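You operate a simulated robot arm through the tools that you are given. There is no shell and no other tool. Be economical: measure what you need, move in short steps, check, and stop when the job is done.

You run a simulated two-armed robot. Do the job below in one go: nothing can be reset, and whatever is moved stays where it is left.

JOB
Check the round bar's run-out on the rollers and rack it by the result.
Fine: carry it with both hands; gauge arm over, roller knob round, arm out again; up to 0.20 mm green cradle, more than that yellow cradle.

It is judged by the outcome, as a careful person would: the job done as asked, and still so three seconds after it is handed in. It fails if anything else is knocked over, pushed out of place, dropped, spilled or broken.

ROBOT AND FRAMES
Two 7-joint arms with two-finger parallel grippers on one trunk, on a base that drives. Base frame: it is fixed to the floor where the robot stands at the start and does not move with it; the origin is under the middle of the robot, x ahead of it, y to its left, z up; the surface under the hand at the start is at about z = 800. Readings come in mm, rad, newtons and seconds.
The left shoulder is at the start at [70, 134, 1190], the right one opposite. With the tool pointing down near the work surface each hand reaches from about 100 to 640 mm from the robot's upright axis, wherever it stands, measured 20 degrees to its own side. Places, roughly: gauge arm [600, 700, 1000]; roller knob [600, 400, 1000]; rollers of the roller cradle [500, 700, 900]; run-out gauge [600, 800, 900]; top of the green cradle [500, 0, 900]; top of the yellow cradle [700, 0, 1000]. Payload 1.57 kg a hand.
The tool frame of a hand sits at the grasp point between the pads (the TCP): z along the fingers, y along the line on which they close. The tips reach 30 mm beyond it. The gripper opens to 80 mm. The fingers are 17 mm wide and 12 mm thick; the gripper's body (40 by 82 mm) begins 80 mm behind the TCP.
Orientation is told as [roll, pitch, yaw] about the base's x, y, z axes, in that order, counted from this pose: with the fingers straight down and closing along the base's y, the tool's x points along the base's -x, its y along +y and its z along -z.

CONTROLS
- The arms move only by the tool nudge_tool. It takes "left_increments", "right_increments" or both (then of equal length, played together; a hand with none holds still); each is a list that holds one entry, the list of rows, each a list of 6 numbers: the shift along the base's x, y, z in mm, then the turn, a rotation vector about the base's x, y, z in rad. In form: [[[dx, dy, dz, wx, wy, wz], ...]]. A call has 1 to 10 rows; each row shifts and turns the commanded pose from where the row before left it. "left_claw" and "right_claw" are, for a hand that has rows, the closure, from 0 (fully open) to 1 (shut), set as the call begins (left out, the last holds). Each row takes 0.2 s and may step no farther than 50 mm and 0.15 rad from the row before; otherwise, or with a gripper value out of range, the whole call is refused. Where a pose cannot be reached the arm comes as near as it can. A force on the tool above 70 N (or 10 N above the force at the start of the call, whichever is more), or a blocked arm, ends the call early, and 0.2 s more pass. The fingers move at their own pace (about 153 mm/s each) and stop on an object; they squeeze with about 35 N. The grip force told is the motor's: it shows also when the fingers shut on nothing. Time passes only in rows, and 0.2 s behind the last, so rows that do not move let the fingers close. It gives the time, the measured TCP pose, the force on the tool (base axes), the opening and the grip force at its end, in the units of the frame above (readings bear some noise), with the torque about the TCP (base axes, N m) and any sound that the robot's microphone picked up, and new pictures: "pictures" is both (left out), scene, wrist or none (wrist: the cameras of the hands that moved).
- Cameras (640 x 400 px; columns grow to the right, rows downward): "scene" is now at [137, 31.3, 1431.8]; the picture's right is [0.34, -0.94, 0.00], its down [-0.41, -0.15, -0.90] and it looks along [0.84, 0.31, -0.44] (base axes); focal length 214 px, centre (320, 200). "left" rides on the left gripper at [72, 7, -122] in its tool frame; the picture's right is [-0.09, 1.00, 0.00], its down [-0.84, -0.08, -0.54] and it looks along [-0.54, -0.05, 0.84] (tool axes); focal length 238 px, centre (320, 200). "right" rides on the right gripper at [72, -7, -122] in its tool frame; the picture's right is [0.09, 1.00, 0.00], its down [-0.84, 0.08, -0.54] and it looks along [-0.54, 0.05, 0.84] (tool axes); focal length 238 px, centre (320, 200). There is no depth. A picture from a camera that has moved, and an enlarged one, comes with that camera's place and axes in the base frame and with its lens.
- move_column(by): slides the trunk up (or, below 0, down) by that many mm; the arms and the scene camera ride with it, the base frame stays. It gives what a move gives, with no picture.
- base_move(legs): drives the robot by 1 to 6 legs, each [ahead, left, turn to the left] in mm, mm and rad, along the robot's own axes; the way and the turn of a leg run together, so that a leg with both is an arc; at most 1500 mm and 3.142 rad a leg. The arms and the cameras ride along, it lands a little off, and it stops where it bumps. It gives what a move gives, and a new picture of the scene camera.
- head_to(pan, tilt): turns the head with the scene camera to pan (to the left, within 1.501 rad either way) and tilt (down, from -0.506 to 1.204), counted from straight ahead of the robot. It gives what a move gives, and a new picture of the scene camera.
- enlarge(camera, box): a new picture of the part [left, top, right, bottom] of that camera's present view, enlarged. No time passes.
- hand_in(): hands the job in; it is judged then, once.

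Work in short steps. Places have to be worked out from the pictures, the camera data and where the tool is seen: move nearer, look again, correct. Check each grasp and each placing, and mend what went wrong. You have 120 turns and 260 pictures in all, those below and enlarged ones among them. Open the grippers and draw the arms clear of the work before you hand the job in, unless the task says otherwise; then end with one line.

The tools are called after "Request:" as a command line: name --argument value ..., lists and objects as JSON in quotes. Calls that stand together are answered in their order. nudge_tool: Moves the arms, as the interface text tells. Its arguments: {"type":"object","properties":{"left_increments":{"type":"array","items":{"type":"array","items":{"type":"array","items":{"type":"number"}}}},"left_claw":{"type":"number"},"right_increments":{"type":"array","items":{"type":"array","items":{"type":"array","items":{"type":"number"}}}},"right_claw":{"type":"number"},"pictures":{"type":"string","enum":["both","scene","wrist","none"]}},"required":[]} The other tools are called the same way: move_column (by) slides the trunk up or down; base_move (legs) drives the base; head_to (pan, tilt) turns the head that bears the scene camera; enlarge (camera, box) takes an enlarged picture of a part of a camera's view; hand_in () hands the job in.

At the start:

```text
time: 0.0
left_ee_pos: [365.1, 397.2, 1260.7]
left_ee_rot: [0.0, -0.001, 0.0]
left_ft_force: [0.1, -0.7, 0.7]
left_ft_torque: [0.01, 0.0, 0.01]
left_finger_gap: 80.0
left_gripper_force: 0.0
right_ee_pos: [382.1, 76.4, 1305.6]
right_ee_rot: [0.0, -0.001, -0.001]
right_ft_force: [0.2, 0.4, -0.8]
right_ft_torque: [-0.01, 0.02, 0.03]
right_finger_gap: 80.1
right_gripper_force: 0.1
trunk travel left (down, up): [-763.0, 177.0]
robot x, y, heading: [0.6, -0.7, 0.0]
head pan, tilt: [0.349, 0.457]
```

scene: 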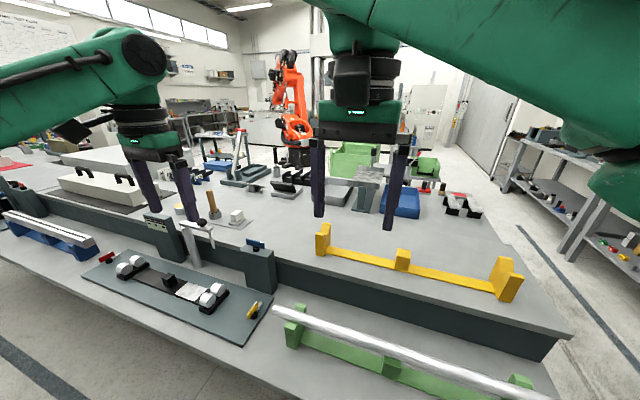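
right: 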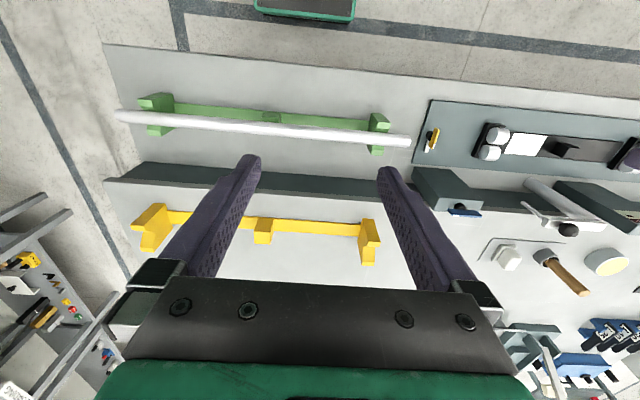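
left: 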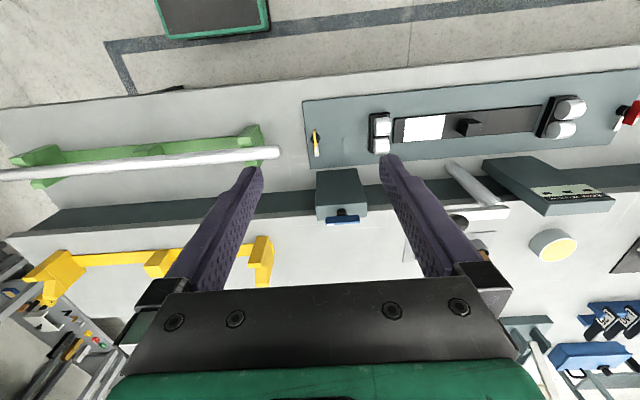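

The bar lies on the green cradle, with the roller cradle to the left. I'll enlarge the views to measure them.

Request:
enlarge --camera "scene" --box '[60, 190, 300, 350]'

Request:
enlarge --camera "scene" --box '[250, 200, 580, 400]'

Request:
enlarge --camera "left" --box '[290, 60, 640, 280]'

Request:
enlarge --camera "right" --box '[100, 70, 460, 290]'

```text
2.50 times, centred on (180, 270) of scene
camera zoom: at [137.0, 31.3, 1431.8], right [0.34, -0.94, 0.0], down [-0.41, -0.15, -0.9], along [0.84, 0.31, -0.44], focal length 536 px, centre (670, 25)
```

zoom: 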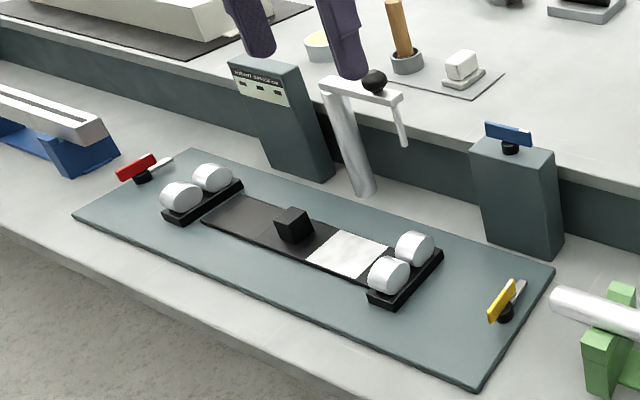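

```text
1.94 times, centred on (415, 300) of scene
camera zoom: at [137.0, 31.3, 1431.8], right [0.34, -0.94, 0.0], down [-0.41, -0.15, -0.9], along [0.84, 0.31, -0.44], focal length 416 px, centre (136, 6)
```

zoom: 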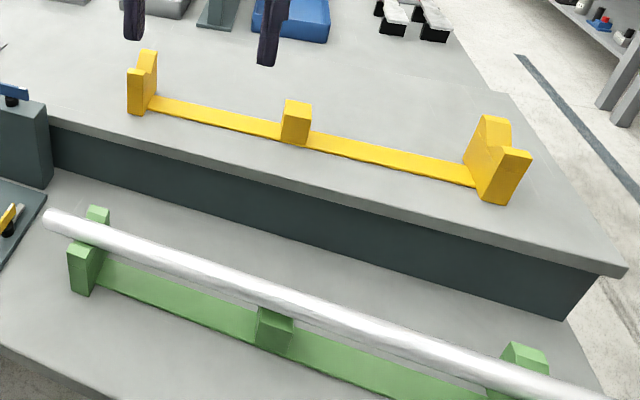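

```text
1.82 times, centred on (465, 170) of left
camera zoom: at [293.0, 403.5, 1383.0], right [0.09, 1.0, 0.0], down [0.84, -0.08, 0.54], along [0.54, -0.05, -0.84], focal length 433 px, centre (56, 254)
```

zoom: 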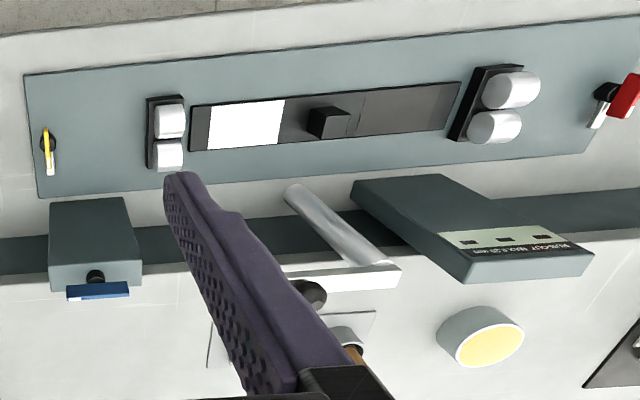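

```text
1.78 times, centred on (280, 180) of right
camera zoom: at [309.9, 70.0, 1429.1], right [-0.09, 1.0, 0.0], down [0.84, 0.08, 0.54], along [0.54, 0.05, -0.84], focal length 424 px, centre (391, 236)
```

zoom: 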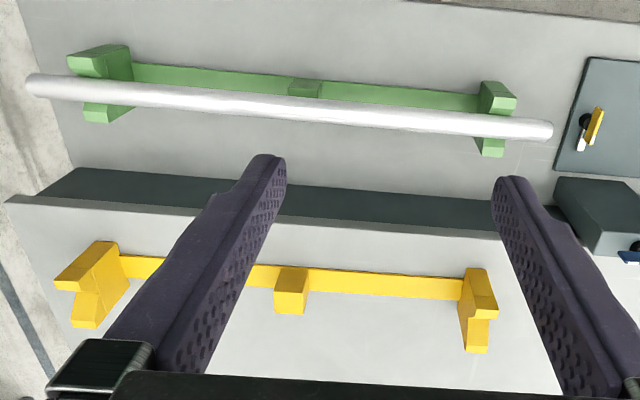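

The bar is about 650 mm long, along y at x≈470. The rollers are about 400 mm apart, centred near y≈730. I'll drive left for a close look at the gauge station before touching anything.

Request:
base_move --legs '[[0, 650, 0]]'

Request:
head_to --pan 0.0 --tilt 0.75

```text
time: 3.6
left_ee_pos: [370.4, 1038.8, 1261.0]
left_ee_rot: [0.001, 0.0, -0.007]
left_ft_force: [0.5, 0.8, -0.8]
left_ft_torque: [-0.02, 0.01, 0.0]
left_finger_gap: 79.8
left_gripper_force: 0.1
right_ee_pos: [384.7, 718.1, 1306.6]
right_ee_rot: [0.004, -0.001, -0.007]
right_ft_force: [-1.1, 0.7, 0.4]
right_ft_torque: [-0.02, 0.0, -0.03]
right_finger_gap: 79.9
right_gripper_force: 0.0
trunk travel left (down, up): [-763.0, 177.0]
robot x, y, heading: [2.9, 646.9, -0.007]
head pan, tilt: [0.349, 0.457]
camera scene: at [139.1, 674.2, 1431.8], right [0.34, -0.94, 0.0], down [-0.42, -0.15, -0.9], along [0.85, 0.3, -0.44], focal length 214 px, centre (320, 200)
```

scene: 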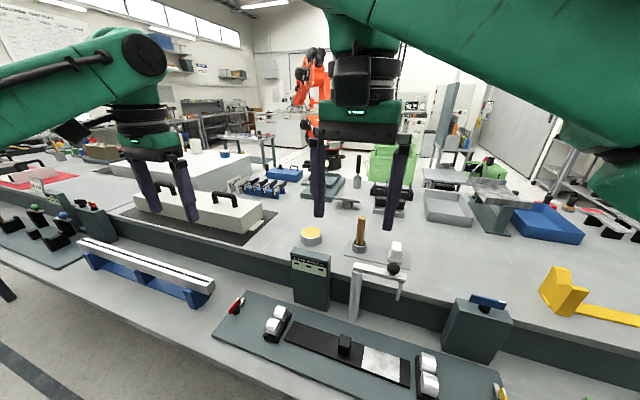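

```text
time: 4.4
left_ee_pos: [370.1, 1040.1, 1260.6]
left_ee_rot: [0.0, -0.001, -0.008]
left_ft_force: [0.2, -0.8, 0.5]
left_ft_torque: [-0.05, 0.01, 0.03]
left_finger_gap: 79.9
left_gripper_force: 0.1
right_ee_pos: [384.8, 718.6, 1307.6]
right_ee_rot: [0.002, -0.001, -0.006]
right_ft_force: [0.1, -0.1, 0.7]
right_ft_torque: [-0.04, 0.03, 0.01]
right_finger_gap: 80.0
right_gripper_force: 0.0
trunk travel left (down, up): [-763.0, 177.0]
robot x, y, heading: [-1.3, 645.0, -0.002]
head pan, tilt: [0.0, 0.75]
camera scene: at [135.6, 644.7, 1406.1], right [-0.01, -1.0, 0.0], down [-0.68, 0.0, -0.73], along [0.73, 0.0, -0.68], focal length 214 px, centre (320, 200)
```

scene: 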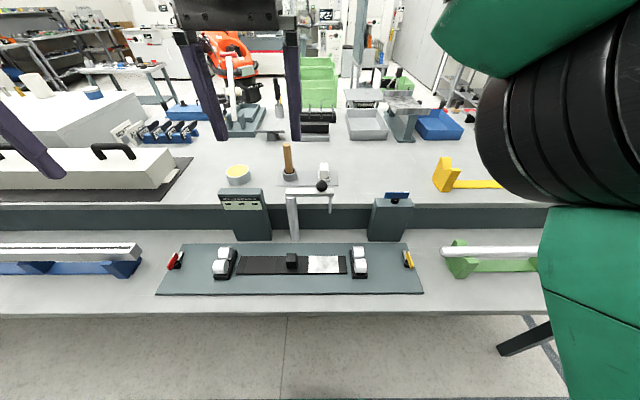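

Now a clear view of the station; I'll enlarge it.

Request:
enlarge --camera "scene" --box '[200, 150, 440, 300]'

Request:
enlarge --camera "scene" --box '[210, 170, 340, 250]'

Request:
enlarge --camera "scene" --box '[330, 180, 460, 290]'

Request:
enlarge --camera "right" --box '[0, 0, 640, 400]'

```text
2.67 times, centred on (320, 225) of scene
camera zoom: at [135.6, 644.7, 1406.1], right [-0.01, -1.0, 0.0], down [-0.68, 0.0, -0.73], along [0.73, 0.0, -0.68], focal length 572 px, centre (320, 133)
```

zoom: 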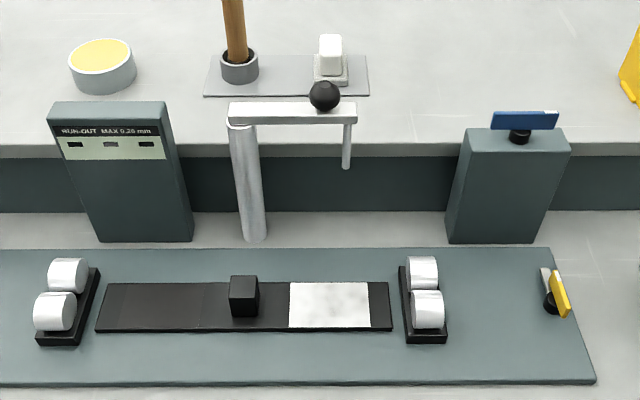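

```text
4.92 times, centred on (275, 210) of scene
camera zoom: at [135.6, 644.7, 1406.1], right [-0.01, -1.0, 0.0], down [-0.68, 0.0, -0.73], along [0.73, 0.0, -0.68], focal length 1056 px, centre (542, 151)
```

zoom: 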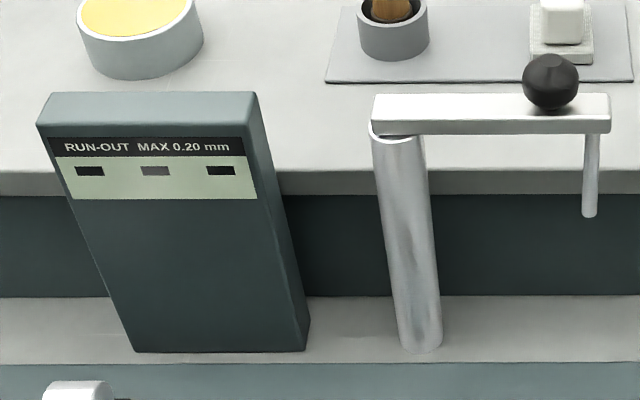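

```text
3.64 times, centred on (395, 235) of scene
camera zoom: at [135.6, 644.7, 1406.1], right [-0.01, -1.0, 0.0], down [-0.68, 0.0, -0.73], along [0.73, 0.0, -0.68], focal length 780 px, centre (47, 73)
```

zoom: 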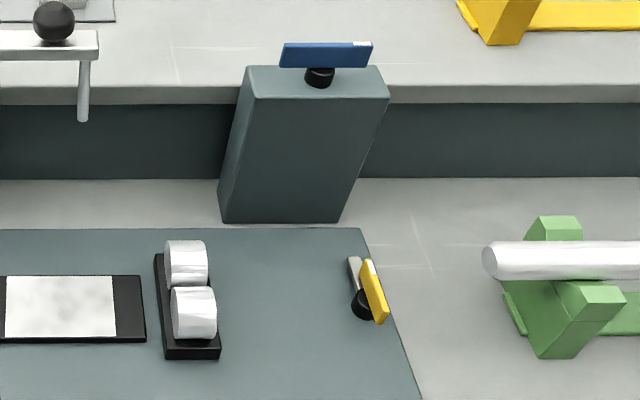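

```text
1.00 times, centred on (320, 200) of right (not enlarged: the box is as wide or as high as the picture)
camera zoom: at [312.5, 713.4, 1429.1], right [-0.09, 1.0, 0.0], down [0.84, 0.07, 0.54], along [0.54, 0.05, -0.84], focal length 238 px, centre (320, 200)
```

zoom: 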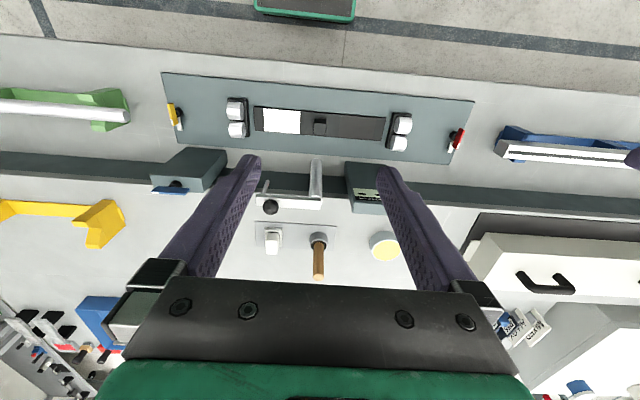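

Estimates: gauge arm post (585,725), ball knob (590,640,1034), pin radius about 110, which lands on the bar line x≈475. The knob box is at y≈400. Now I'll drive back to the bar's middle and tilt the head to view it.

Request:
base_move --legs '[[0, -677, 0]]'

Request:
nudge_tool --right_increments '[[[0, -20, 0, 0, 0, 0.15], [0, -20, 0, 0, 0, 0.15], [0, -20, 0, 0, 0, 0.15], [0, -20, 0, 0, 0, 0.15], [0, -20, 0, 0, 0, 0.15], [0, -20, 0, 0, 0, 0.15], [0, -20, 0, 0, 0, 0.15], [0, -20, 0, 0, 0, 0.15], [0, -20, 0, 0, 0, 0.15], [0, -20, 0, 0, 0, 0.15]]]' --left_increments '[[[0, -10, 0, 0, 0, -0.15], [0, -10, 0, 0, 0, -0.15], [0, -10, 0, 0, 0, -0.15], [0, -10, 0, 0, 0, -0.15], [0, -10, 0, 0, 0, -0.15], [0, -10, 0, 0, 0, -0.15], [0, -10, 0, 0, 0, -0.15], [0, -10, 0, 0, 0, -0.15], [0, -10, 0, 0, 0, -0.15], [0, -10, 0, 0, 0, -0.15]]]'

```text
time: 8.2
left_ee_pos: [365.3, 366.0, 1261.1]
left_ee_rot: [-0.004, 0.0, -0.005]
left_ft_force: [-0.8, 0.1, -0.5]
left_ft_torque: [0.0, 0.0, 0.01]
left_finger_gap: 79.9
left_gripper_force: 0.0
right_ee_pos: [380.7, 44.3, 1307.7]
right_ee_rot: [0.002, -0.002, -0.004]
right_ft_force: [-0.3, -0.8, 0.1]
right_ft_torque: [-0.03, -0.02, 0.02]
right_finger_gap: 79.9
right_gripper_force: 0.0
trunk travel left (down, up): [-763.0, 177.0]
robot x, y, heading: [-1.3, -28.9, -0.003]
head pan, tilt: [0.0, 0.75]
camera scene: at [131.7, -29.7, 1406.0], right [-0.01, -1.0, 0.0], down [-0.68, 0.0, -0.73], along [0.73, 0.0, -0.68], focal length 214 px, centre (320, 200)
```

scene: 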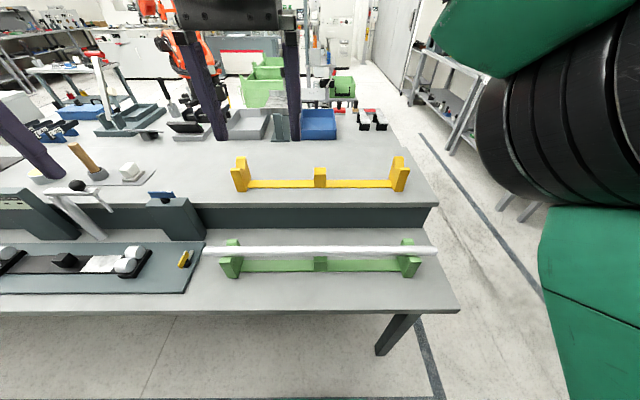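

```text
time: 10.3
left_ee_pos: [366.7, 262.8, 1260.9]
left_ee_rot: [0.0, 0.0, -1.505]
left_ft_force: [0.2, -1.1, 0.9]
left_ft_torque: [-0.01, -0.02, -0.01]
left_finger_gap: 80.1
left_gripper_force: 0.0
right_ee_pos: [380.5, -158.5, 1306.1]
right_ee_rot: [0.002, -0.001, 1.497]
right_ft_force: [-0.4, -0.6, -0.9]
right_ft_torque: [0.02, -0.02, -0.01]
right_finger_gap: 79.9
right_gripper_force: 0.0
trunk travel left (down, up): [-763.0, 177.0]
robot x, y, heading: [-2.7, -29.2, -0.007]
head pan, tilt: [0.0, 0.75]
camera scene: at [131.5, -32.5, 1406.0], right [-0.01, -1.0, 0.0], down [-0.68, 0.0, -0.73], along [0.73, 0.0, -0.68], focal length 214 px, centre (320, 200)
camera right: at [382.0, -229.9, 1427.8], right [-1.0, -0.02, 0.0], down [-0.01, 0.84, 0.54], along [-0.01, 0.54, -0.84], focal length 238 px, centre (320, 200)
camera left: at [367.4, 334.5, 1383.2], right [1.0, -0.03, 0.0], down [-0.02, -0.84, 0.54], along [-0.01, -0.54, -0.84], focal length 238 px, centre (320, 200)
```

scene: 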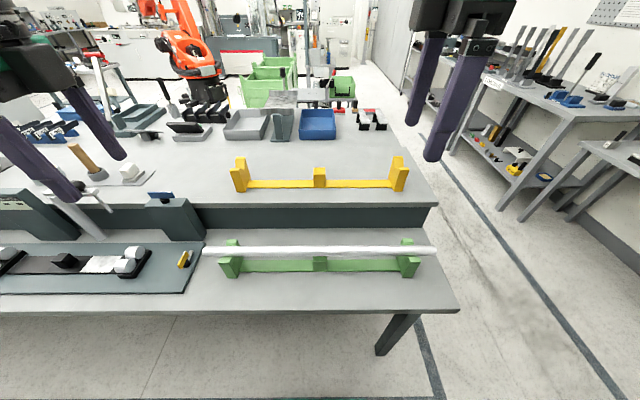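
right: 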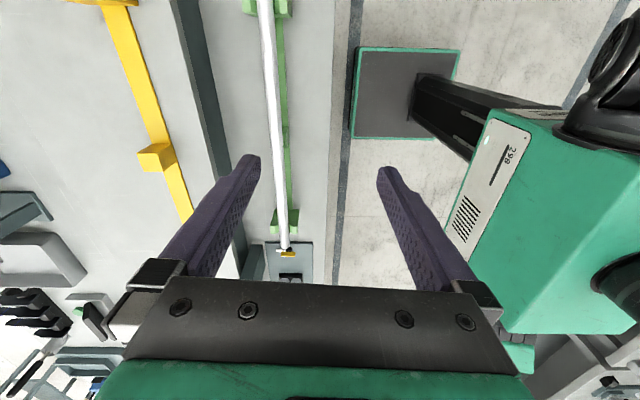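
left: 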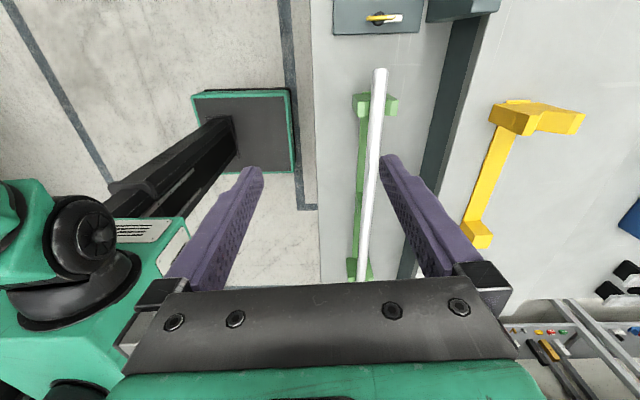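

The hands are turned about 90°. I'll enlarge the scene on the bar and cradles to measure.

Request:
enlarge --camera "scene" --box '[190, 140, 330, 300]'

Request:
enlarge --camera "scene" --box '[310, 140, 450, 300]'

Request:
enlarge --camera "left" --box '[310, 50, 430, 290]'

Request:
enlarge --camera "right" --box '[80, 0, 350, 270]'

```text
2.50 times, centred on (260, 220) of scene
camera zoom: at [131.5, -32.5, 1406.0], right [-0.01, -1.0, 0.0], down [-0.68, 0.0, -0.73], along [0.73, 0.0, -0.68], focal length 536 px, centre (470, 150)
```

zoom: 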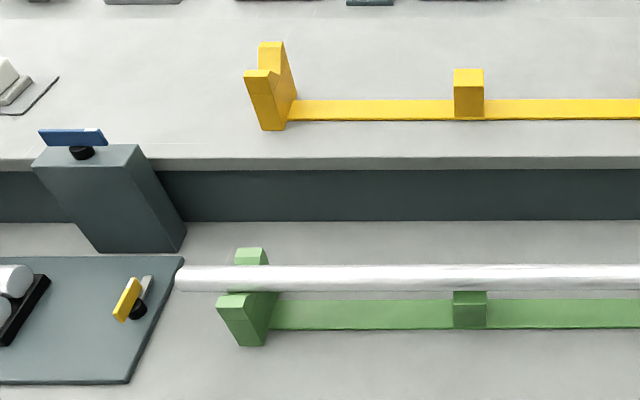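

```text
2.50 times, centred on (380, 220) of scene
camera zoom: at [131.5, -32.5, 1406.0], right [-0.01, -1.0, 0.0], down [-0.68, 0.0, -0.73], along [0.73, 0.0, -0.68], focal length 536 px, centre (170, 150)
```

zoom: 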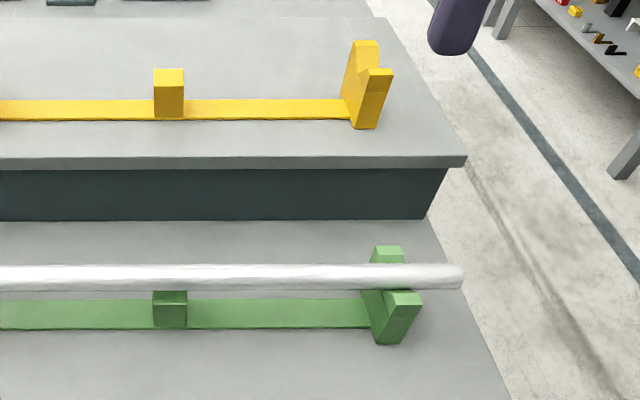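

```text
1.67 times, centred on (370, 170) of left
camera zoom: at [367.4, 334.5, 1383.2], right [1.0, -0.03, 0.0], down [-0.02, -0.84, 0.54], along [-0.01, -0.54, -0.84], focal length 397 px, centre (237, 250)
```

zoom: 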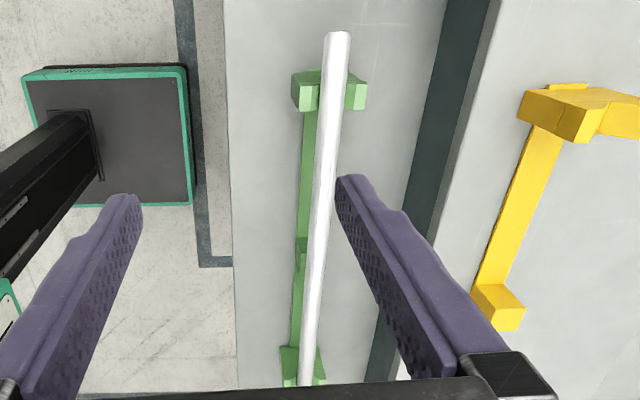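

```text
1.48 times, centred on (215, 135) of right
camera zoom: at [382.0, -229.9, 1427.8], right [-1.0, -0.02, 0.0], down [-0.01, 0.84, 0.54], along [-0.01, 0.54, -0.84], focal length 353 px, centre (476, 296)
```

zoom: 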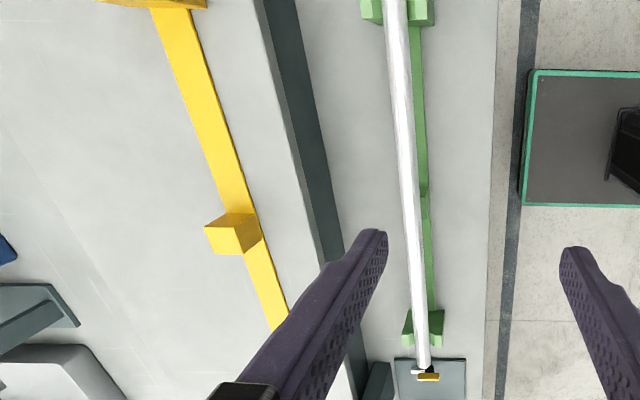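

The bar axis is about x=480, z≈884, diameter ≈30, from y≈−362 to 297, centred at about −32. I'll move both hands above grip points at y=118 and y=−182.

Request:
nudge_tool --left_increments '[[[14, -18, -32, 0, 0, -0.008], [14, -18, -32, 0, 0, -0.008], [14, -18, -32, 0, 0, -0.008], [14, -18, -32, 0, 0, -0.008], [14, -18, -32, 0, 0, -0.008], [14, -18, -32, 0, 0, -0.008], [14, -18, -32, 0, 0, -0.008], [15, -19, -37, 0, 0, -0.01]]]' --right_increments '[[[12.5, -3, -38, 0, 0, 0.009], [12.5, -3, -38, 0, 0, 0.009], [12.5, -3, -38, 0, 0, 0.009], [12.5, -3, -38, 0, 0, 0.009], [12.5, -3, -38, 0, 0, 0.009], [12.5, -3, -38, 0, 0, 0.009], [12.5, -3, -38, 0, 0, 0.009], [12, -2.5, -40, 0, 0, 0.011]]]'

```text
time: 12.2
left_ee_pos: [478.4, 119.1, 999.2]
left_ee_rot: [-0.001, 0.0, -1.568]
left_ft_force: [-0.1, -0.1, -0.3]
left_ft_torque: [-0.02, 0.02, -0.03]
left_finger_gap: 80.0
left_gripper_force: 0.1
right_ee_pos: [480.6, -179.7, 1000.3]
right_ee_rot: [0.004, -0.002, 1.569]
right_ft_force: [1.3, -0.1, 0.0]
right_ft_torque: [0.02, 0.02, 0.04]
right_finger_gap: 79.9
right_gripper_force: 0.2
trunk travel left (down, up): [-763.0, 177.0]
robot x, y, heading: [-3.0, -29.6, -0.005]
head pan, tilt: [0.0, 0.75]
camera scene: at [134.6, -32.4, 1405.8], right [-0.01, -1.0, 0.0], down [-0.68, 0.0, -0.73], along [0.73, 0.0, -0.68], focal length 214 px, centre (320, 200)
camera right: at [487.2, -250.6, 1122.7], right [-1.0, -0.09, 0.0], down [-0.07, 0.84, 0.54], along [-0.05, 0.54, -0.84], focal length 238 px, centre (320, 200)
camera left: at [485.5, 191.2, 1121.8], right [1.0, -0.09, 0.0], down [-0.08, -0.84, 0.54], along [-0.05, -0.54, -0.84], focal length 238 px, centre (320, 200)
```

scene: 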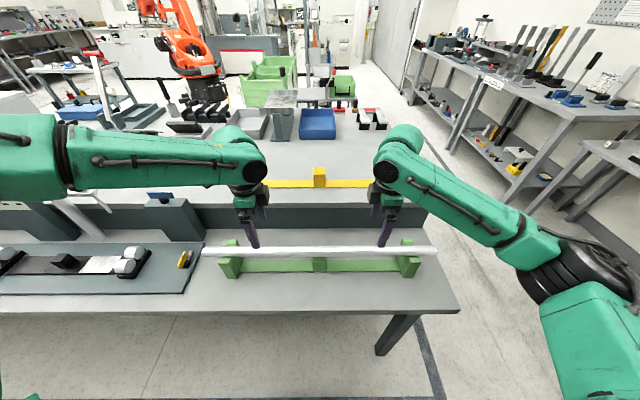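
right: 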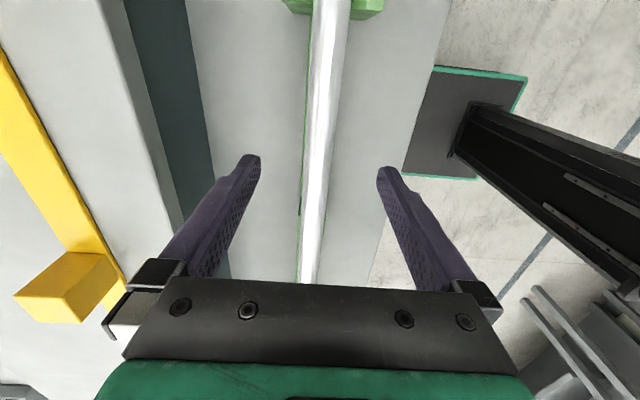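
left: 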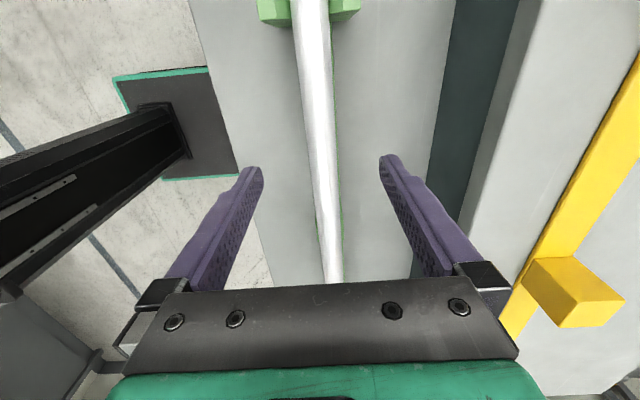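

The bar runs midway between both pairs of fingers (x≈480). I'll lower to z≈886 in stages with force guarding.

Request:
nudge_tool --left_increments '[[[1, 0, -25, 0, 0, 0], [1, 0, -25, 0, 0, 0], [0, 0, -25, 0, 0, 0], [0, 0, -20, 0, 0, 0], [0, 0, -10, 0, 0, 0], [0, 0, -8, 0, 0, 0]]]' --right_increments '[[[0, 0, -25, 0, 0, 0], [0, 0, -25, 0, 0, 0], [0, 0, -25, 0, 0, 0], [0, 0, -20, 0, 0, 0], [0, 0, -10, 0, 0, 0], [0, 0, -8, 0, 0, 0]]]'

Request:
enlarge --camera "scene" --box '[200, 190, 440, 300]'

```text
time: 13.6
left_ee_pos: [474.0, 125.4, 893.4]
left_ee_rot: [0.001, -0.001, -1.57]
left_ft_force: [0.1, 0.3, -0.2]
left_ft_torque: [-0.03, 0.0, -0.01]
left_finger_gap: 80.0
left_gripper_force: 0.1
left hand out of reach, approached as far as the arm can: row 5, 6
right_ee_pos: [479.5, -180.0, 888.5]
right_ee_rot: [0.002, -0.002, 1.57]
right_ft_force: [-0.2, 0.2, 0.0]
right_ft_torque: [0.0, 0.05, 0.0]
right_finger_gap: 79.7
right_gripper_force: 0.1
trunk travel left (down, up): [-763.0, 177.0]
robot x, y, heading: [-3.8, -34.3, -0.006]
head pan, tilt: [0.0, 0.75]
camera scene: at [131.5, -30.9, 1406.0], right [-0.01, -1.0, 0.0], down [-0.68, 0.0, -0.73], along [0.73, 0.0, -0.68], focal length 214 px, centre (320, 200)
camera right: at [486.2, -250.6, 1009.6], right [-1.0, -0.09, 0.0], down [-0.07, 0.84, 0.54], along [-0.05, 0.54, -0.84], focal length 238 px, centre (320, 200)
camera left: at [479.9, 197.4, 1015.1], right [1.0, -0.09, 0.0], down [-0.08, -0.84, 0.54], along [-0.05, -0.54, -0.84], focal length 238 px, centre (320, 200)
```

scene: 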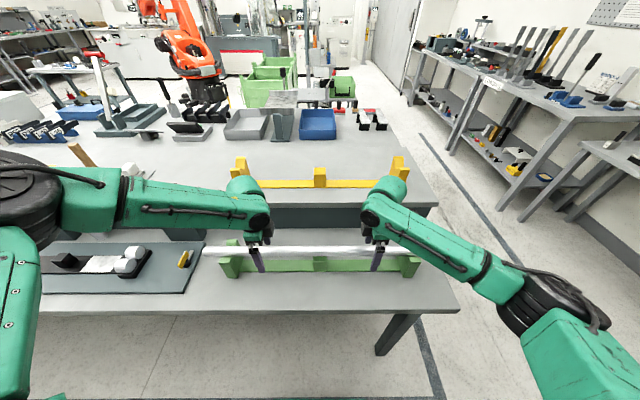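
right: 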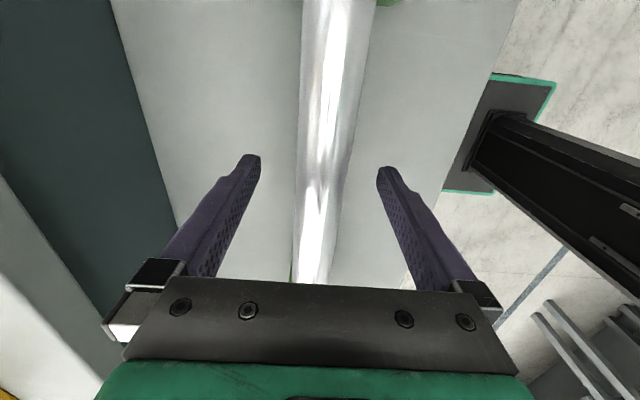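
left: 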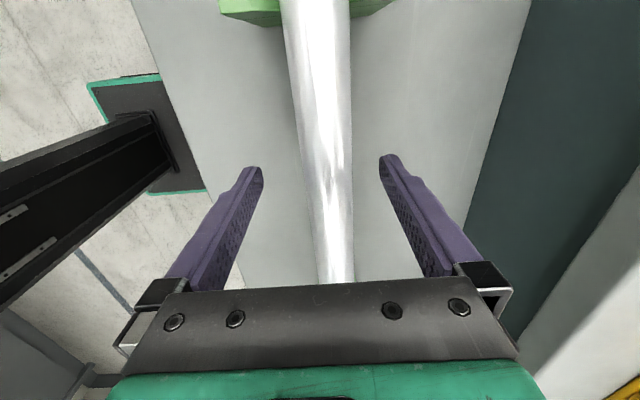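

```text
2.67 times, centred on (320, 245) of scene
camera zoom: at [131.5, -30.9, 1406.0], right [-0.01, -1.0, 0.0], down [-0.68, 0.0, -0.73], along [0.73, 0.0, -0.68], focal length 572 px, centre (320, 80)
```

zoom: 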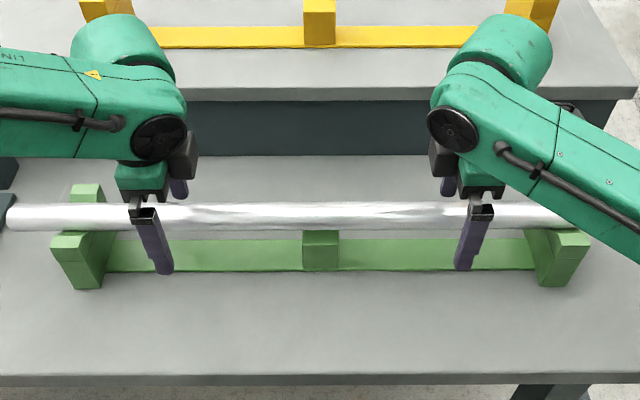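

The left hand ran out of reach just above the grip. I'll raise both hands, lower the trunk 120 mm, and retry from a better posture.

Request:
nudge_tool --left_increments '[[[2, -2, 30, 0, 0, 0], [2, -2, 40, 0, 0, 0], [1, -1, 40, 0, 0, 0], [0, -1, 30, 0, 0, 0]]]' --right_increments '[[[0, 0, 30, 0, 0, 0], [0, 0, 40, 0, 0, 0], [0, 0, 40, 0, 0, 0], [0, 0, 30, 0, 0, 0]]]' --pictures "none"

Request:
move_column --by -120

```text
time: 14.6
left_ee_pos: [478.3, 118.8, 1034.4]
left_ee_rot: [-0.001, 0.0, -1.57]
left_ft_force: [-0.6, 0.5, 0.6]
left_ft_torque: [0.01, -0.02, -0.01]
left_finger_gap: 80.1
left_gripper_force: 0.1
right_ee_pos: [478.2, -180.2, 1028.0]
right_ee_rot: [0.003, -0.001, 1.568]
right_ft_force: [0.2, 1.0, 0.8]
right_ft_torque: [-0.02, 0.02, 0.02]
right_finger_gap: 80.1
right_gripper_force: 0.0
trunk travel left (down, up): [-763.0, 177.0]
robot x, y, heading: [-0.7, -28.1, -0.009]
head pan, tilt: [0.0, 0.75]
```

```text
time: 16.1
left_ee_pos: [478.8, 118.9, 913.4]
left_ee_rot: [0.001, 0.0, -1.569]
left_ft_force: [-0.1, 0.0, -0.1]
left_ft_torque: [0.01, -0.02, 0.02]
left_finger_gap: 79.9
left_gripper_force: 0.0
right_ee_pos: [479.7, -179.4, 907.6]
right_ee_rot: [0.005, -0.001, 1.57]
right_ft_force: [0.5, 0.6, -1.1]
right_ft_torque: [0.02, -0.04, -0.02]
right_finger_gap: 80.1
right_gripper_force: 0.0
trunk travel left (down, up): [-643.0, 297.0]
robot x, y, heading: [-1.3, -29.4, -0.008]
head pan, tilt: [0.0, 0.75]
```

Now I'll lower to z≈885 with both hands, left 2 mm further in x.

Request:
nudge_tool --left_increments '[[[1, 0, -15, 0, 0, 0], [1, 0, -13, 0, 0, 0], [0, 0, 0, 0, 0, 0]]]' --right_increments '[[[0, 0, -12, 0, 0, 0], [0, 0, -10, 0, 0, 0], [0, 0, 0, 0, 0, 0]]]'

Request:
enlarge --camera "scene" --box '[200, 150, 440, 300]'

```text
time: 16.9
left_ee_pos: [481.4, 119.6, 885.5]
left_ee_rot: [0.0, 0.001, -1.569]
left_ft_force: [0.4, 0.0, 1.1]
left_ft_torque: [0.02, 0.01, -0.01]
left_finger_gap: 80.0
left_gripper_force: 0.1
right_ee_pos: [480.0, -179.6, 886.4]
right_ee_rot: [0.003, -0.003, 1.569]
right_ft_force: [-0.8, 0.5, -0.4]
right_ft_torque: [0.01, 0.01, 0.0]
right_finger_gap: 80.0
right_gripper_force: 0.0
trunk travel left (down, up): [-643.0, 297.0]
robot x, y, heading: [-1.9, -32.8, -0.006]
head pan, tilt: [0.0, 0.75]
camera scene: at [131.4, -31.1, 1286.0], right [-0.01, -1.0, 0.0], down [-0.68, 0.0, -0.73], along [0.73, 0.0, -0.68], focal length 214 px, centre (320, 200)
camera right: at [486.3, -250.6, 1007.8], right [-1.0, -0.09, 0.0], down [-0.07, 0.84, 0.54], along [-0.05, 0.54, -0.84], focal length 238 px, centre (320, 200)
camera left: at [486.9, 190.9, 1007.9], right [1.0, -0.09, 0.0], down [-0.08, -0.84, 0.54], along [-0.05, -0.54, -0.84], focal length 238 px, centre (320, 200)
```

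scene: 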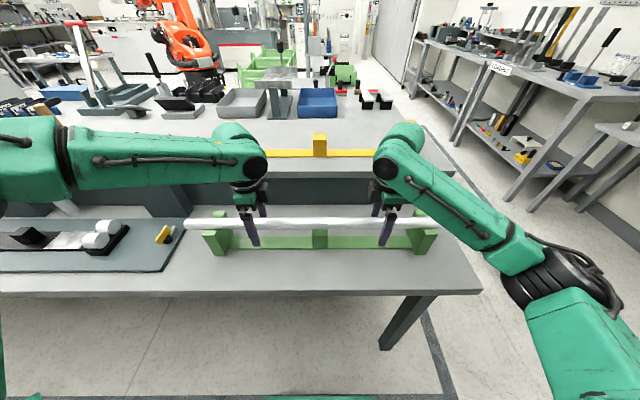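
right: 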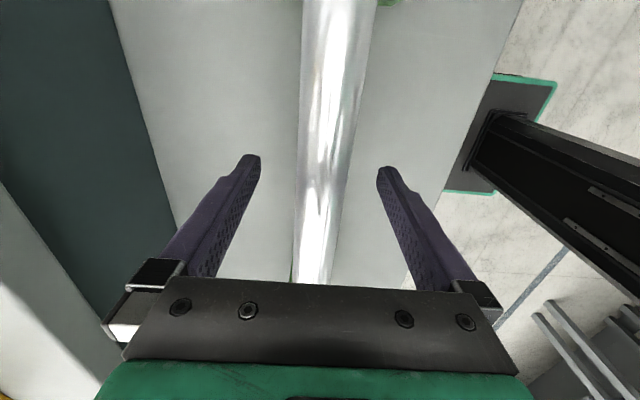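
left: 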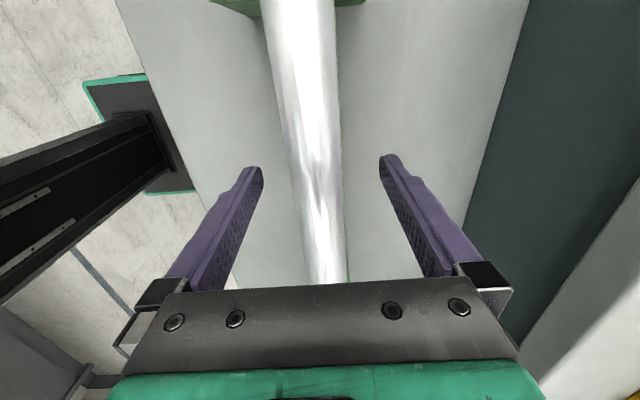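

```text
2.67 times, centred on (320, 225) of scene
camera zoom: at [131.4, -31.1, 1286.0], right [-0.01, -1.0, 0.0], down [-0.68, 0.0, -0.73], along [0.73, 0.0, -0.68], focal length 572 px, centre (320, 133)
```

zoom: 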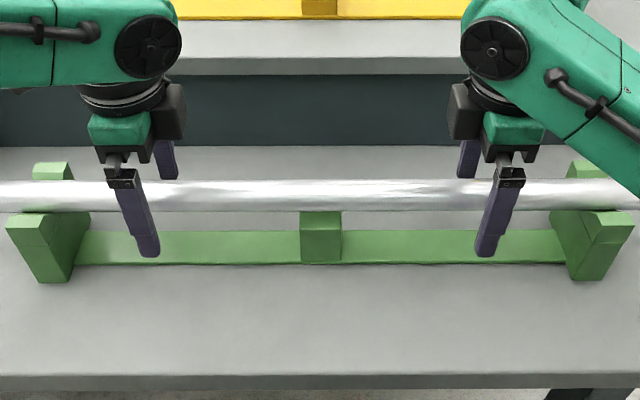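

The bar axis checks out at z≈882, so I'll close both grippers gently on it.

Request:
nudge_tool --left_increments '[[[0, 0, -2, 0, 0, 0], [0, 0, 0, 0, 0, 0], [0, 0, 0, 0, 0, 0]]]' --right_increments '[[[0, 0, -2, 0, 0, 0], [0, 0, 0, 0, 0, 0], [0, 0, 0, 0, 0, 0]]]' --left_claw 1 --right_claw 1

```text
time: 17.6
left_ee_pos: [478.9, 119.3, 883.8]
left_ee_rot: [0.0, 0.0, -1.571]
left_ft_force: [-7.9, 1.5, 4.8]
left_ft_torque: [-0.06, 0.08, -0.54]
left_finger_gap: 29.4
left_gripper_force: 34.6
right_ee_pos: [479.2, -179.7, 884.6]
right_ee_rot: [0.001, -0.001, 1.57]
right_ft_force: [4.6, -1.5, 0.3]
right_ft_torque: [-0.19, -0.03, 0.7]
right_finger_gap: 29.2
right_gripper_force: 34.9
trunk travel left (down, up): [-643.0, 297.0]
robot x, y, heading: [-0.4, -29.4, -0.002]
head pan, tilt: [0.0, 0.75]
camera scene: at [130.3, -31.2, 1286.2], right [0.0, -1.0, 0.0], down [-0.68, 0.0, -0.73], along [0.73, 0.0, -0.68], focal length 214 px, centre (320, 200)
camera right: at [486.0, -250.6, 1006.6], right [-1.0, -0.09, 0.0], down [-0.08, 0.84, 0.54], along [-0.05, 0.54, -0.84], focal length 238 px, centre (320, 200)
camera left: at [485.7, 190.9, 1006.5], right [1.0, -0.09, 0.0], down [-0.08, -0.84, 0.54], along [-0.05, -0.54, -0.84], focal length 238 px, centre (320, 200)
```

scene: 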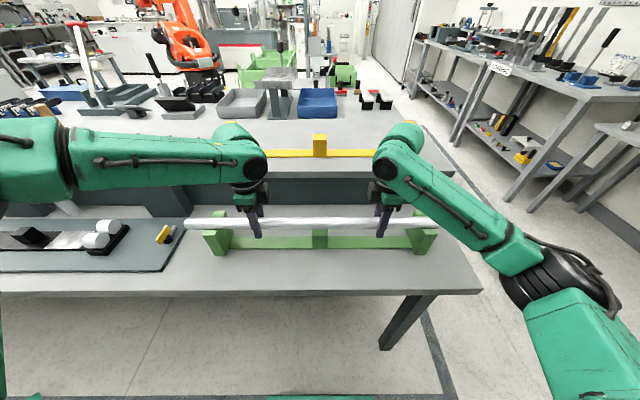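
right: 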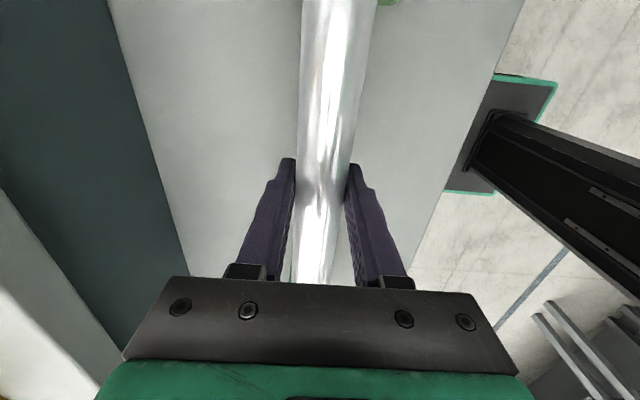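
left: 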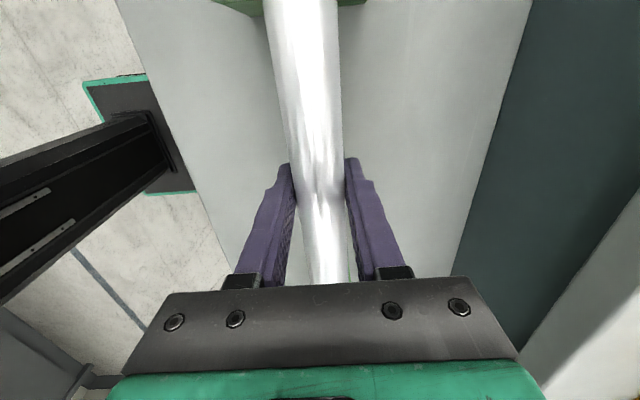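

Both grips read 29 mm and about 35 N. I'll lift by the trunk so both hands rise together.

Request:
move_column --by 40

Request:
move_column --by 80

Request:
enlarge --camera "scene" --box '[150, 130, 470, 330]'

```text
time: 18.5
left_ee_pos: [484.6, 118.9, 922.4]
left_ee_rot: [-0.004, 0.001, -1.57]
left_ft_force: [-1.0, -0.9, -10.7]
left_ft_torque: [0.19, 0.02, -0.73]
left_finger_gap: 29.5
left_gripper_force: 35.2
right_ee_pos: [483.7, -179.6, 921.6]
right_ee_rot: [0.007, -0.002, 1.57]
right_ft_force: [0.8, 0.1, -12.1]
right_ft_torque: [-0.22, 0.04, 0.54]
right_finger_gap: 29.5
right_gripper_force: 35.1
trunk travel left (down, up): [-683.0, 257.0]
robot x, y, heading: [0.9, -28.1, -0.006]
head pan, tilt: [0.0, 0.75]
```

```text
time: 19.6
left_ee_pos: [483.9, 118.9, 1002.6]
left_ee_rot: [-0.004, 0.0, -1.569]
left_ft_force: [0.3, 0.2, -11.3]
left_ft_torque: [0.04, 0.01, -0.57]
left_finger_gap: 29.4
left_gripper_force: 35.1
right_ee_pos: [484.3, -178.7, 1003.2]
right_ee_rot: [0.008, -0.002, 1.569]
right_ft_force: [0.0, 0.5, -11.1]
right_ft_torque: [0.1, 0.01, 0.69]
right_finger_gap: 29.4
right_gripper_force: 34.2
trunk travel left (down, up): [-763.0, 177.0]
robot x, y, heading: [-1.4, -34.1, -0.008]
head pan, tilt: [0.0, 0.75]
```

```text
2.00 times, centred on (310, 230) of scene
camera zoom: at [136.1, -31.1, 1405.5], right [-0.01, -1.0, 0.0], down [-0.68, 0.0, -0.73], along [0.73, 0.0, -0.68], focal length 429 px, centre (340, 140)
```

zoom: 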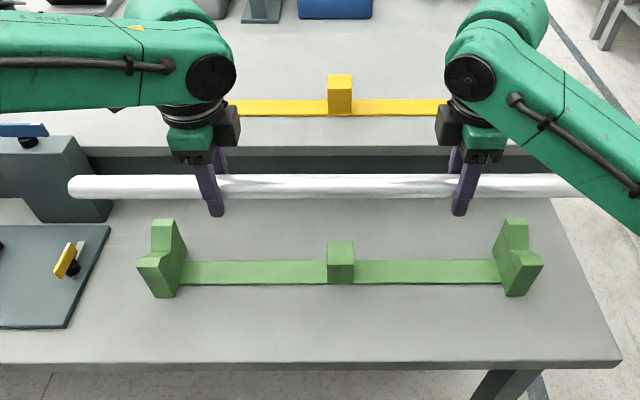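

The bar is up and level, about 11 N in each hand. I'll drive left about 757 mm to centre it over the rollers.

Request:
base_move --legs '[[0, 757, 0]]'

Request:
enlarge --camera "scene" --box '[140, 130, 480, 330]'

```text
time: 23.7
left_ee_pos: [486.4, 863.5, 1002.9]
left_ee_rot: [-0.004, 0.001, -1.569]
left_ft_force: [0.8, -0.6, -11.4]
left_ft_torque: [-0.01, -0.02, -0.53]
left_finger_gap: 29.3
left_gripper_force: 35.5
right_ee_pos: [486.2, 564.0, 1001.6]
right_ee_rot: [0.005, -0.002, 1.573]
right_ft_force: [-0.6, -0.2, -10.5]
right_ft_torque: [0.09, -0.02, 0.69]
right_finger_gap: 29.5
right_gripper_force: 34.8
trunk travel left (down, up): [-763.0, 177.0]
robot x, y, heading: [-3.3, 715.0, -0.004]
head pan, tilt: [0.0, 0.75]
camera scene: at [139.0, 712.2, 1405.5], right [0.0, -1.0, 0.0], down [-0.68, 0.0, -0.73], along [0.73, 0.0, -0.68], focal length 214 px, centre (320, 200)
```

scene: 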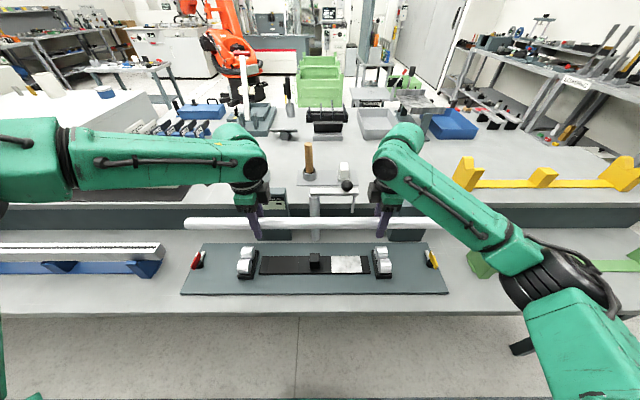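

```text
1.88 times, centred on (310, 230) of scene
camera zoom: at [139.0, 712.2, 1405.5], right [0.0, -1.0, 0.0], down [-0.68, 0.0, -0.73], along [0.73, 0.0, -0.68], focal length 404 px, centre (339, 144)
```

zoom: 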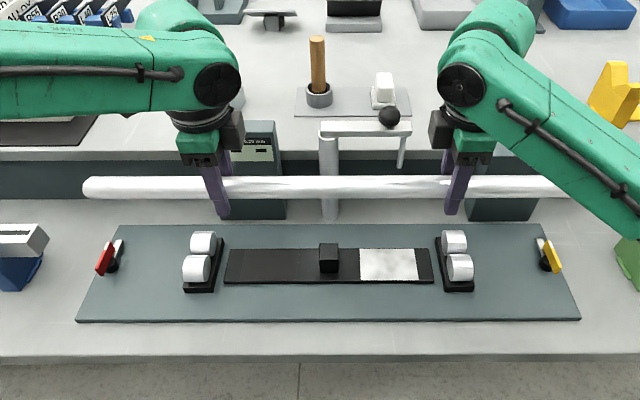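

The bar sits about 13 mm short of centred in y. I'll shift both hands left together, then lower the trunk 75 mm and look.

Request:
nudge_tool --left_increments '[[[0, 4, 0, 0, 0, 0], [0, 5, 0, 0, 0, 0], [0, 4, 0, 0, 0, 0]]]' --right_increments '[[[0, 4, 0, 0, 0, 0], [0, 5, 0, 0, 0, 0], [0, 4, 0, 0, 0, 0]]]' --pictures "none"

Request:
move_column --by -75

Request:
enlarge --camera "scene" --box '[140, 180, 480, 320]'

Request:
enlarge --camera "left" --box '[160, 0, 480, 200]'

Request:
enlarge --camera "right" --box '[160, 0, 480, 200]'

```text
time: 24.5
left_ee_pos: [485.7, 877.6, 1001.9]
left_ee_rot: [-0.005, 0.0, -1.569]
left_ft_force: [0.6, 1.4, -15.1]
left_ft_torque: [0.88, -0.02, -0.57]
left_finger_gap: 29.3
left_gripper_force: 35.6
right_ee_pos: [485.4, 579.3, 1001.8]
right_ee_rot: [0.006, 0.001, 1.571]
right_ft_force: [-0.4, -0.5, -7.0]
right_ft_torque: [0.33, 0.04, 0.75]
right_finger_gap: 29.4
right_gripper_force: 35.2
trunk travel left (down, up): [-763.0, 177.0]
robot x, y, heading: [-0.5, 711.5, 0.001]
head pan, tilt: [0.0, 0.75]
```

```text
time: 25.6
left_ee_pos: [485.9, 877.1, 927.8]
left_ee_rot: [-0.002, 0.0, -1.57]
left_ft_force: [-0.2, 0.8, -15.8]
left_ft_torque: [0.73, -0.09, -0.61]
left_finger_gap: 29.5
left_gripper_force: 34.7
right_ee_pos: [485.7, 579.1, 927.8]
right_ee_rot: [0.004, -0.001, 1.568]
right_ft_force: [0.5, -1.5, -5.7]
right_ft_torque: [0.79, 0.05, 0.53]
right_finger_gap: 29.4
right_gripper_force: 34.8
trunk travel left (down, up): [-688.0, 252.0]
robot x, y, heading: [-1.4, 712.8, -0.008]
head pan, tilt: [0.0, 0.75]
```

```text
1.88 times, centred on (310, 250) of scene
camera zoom: at [138.6, 713.3, 1330.6], right [0.0, -1.0, 0.0], down [-0.68, 0.0, -0.73], along [0.73, 0.0, -0.68], focal length 404 px, centre (339, 106)
```

zoom: 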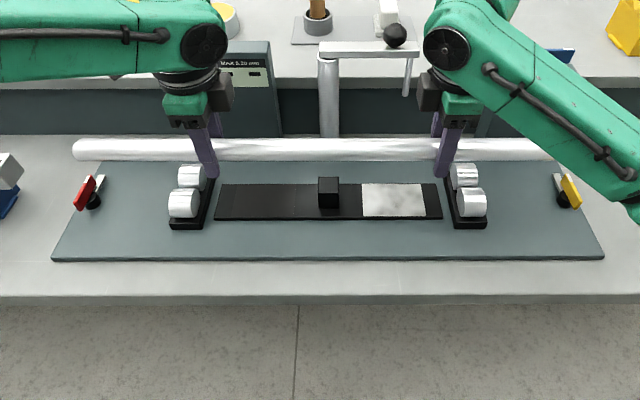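

```text
2.00 times, centred on (320, 100) of left
camera zoom: at [492.8, 949.1, 1049.7], right [1.0, -0.09, 0.0], down [-0.07, -0.84, 0.54], along [-0.05, -0.54, -0.84], focal length 477 px, centre (320, 400)
```

zoom: 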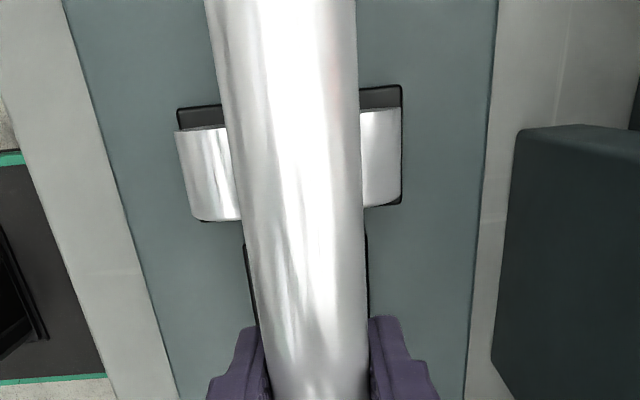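

```text
2.00 times, centred on (320, 100) of right
camera zoom: at [493.4, 507.6, 1049.1], right [-1.0, -0.09, 0.01], down [-0.07, 0.84, 0.54], along [-0.05, 0.54, -0.84], focal length 477 px, centre (320, 400)
```

zoom: 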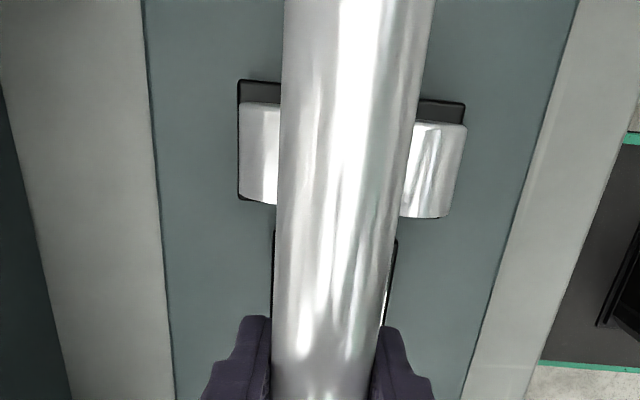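

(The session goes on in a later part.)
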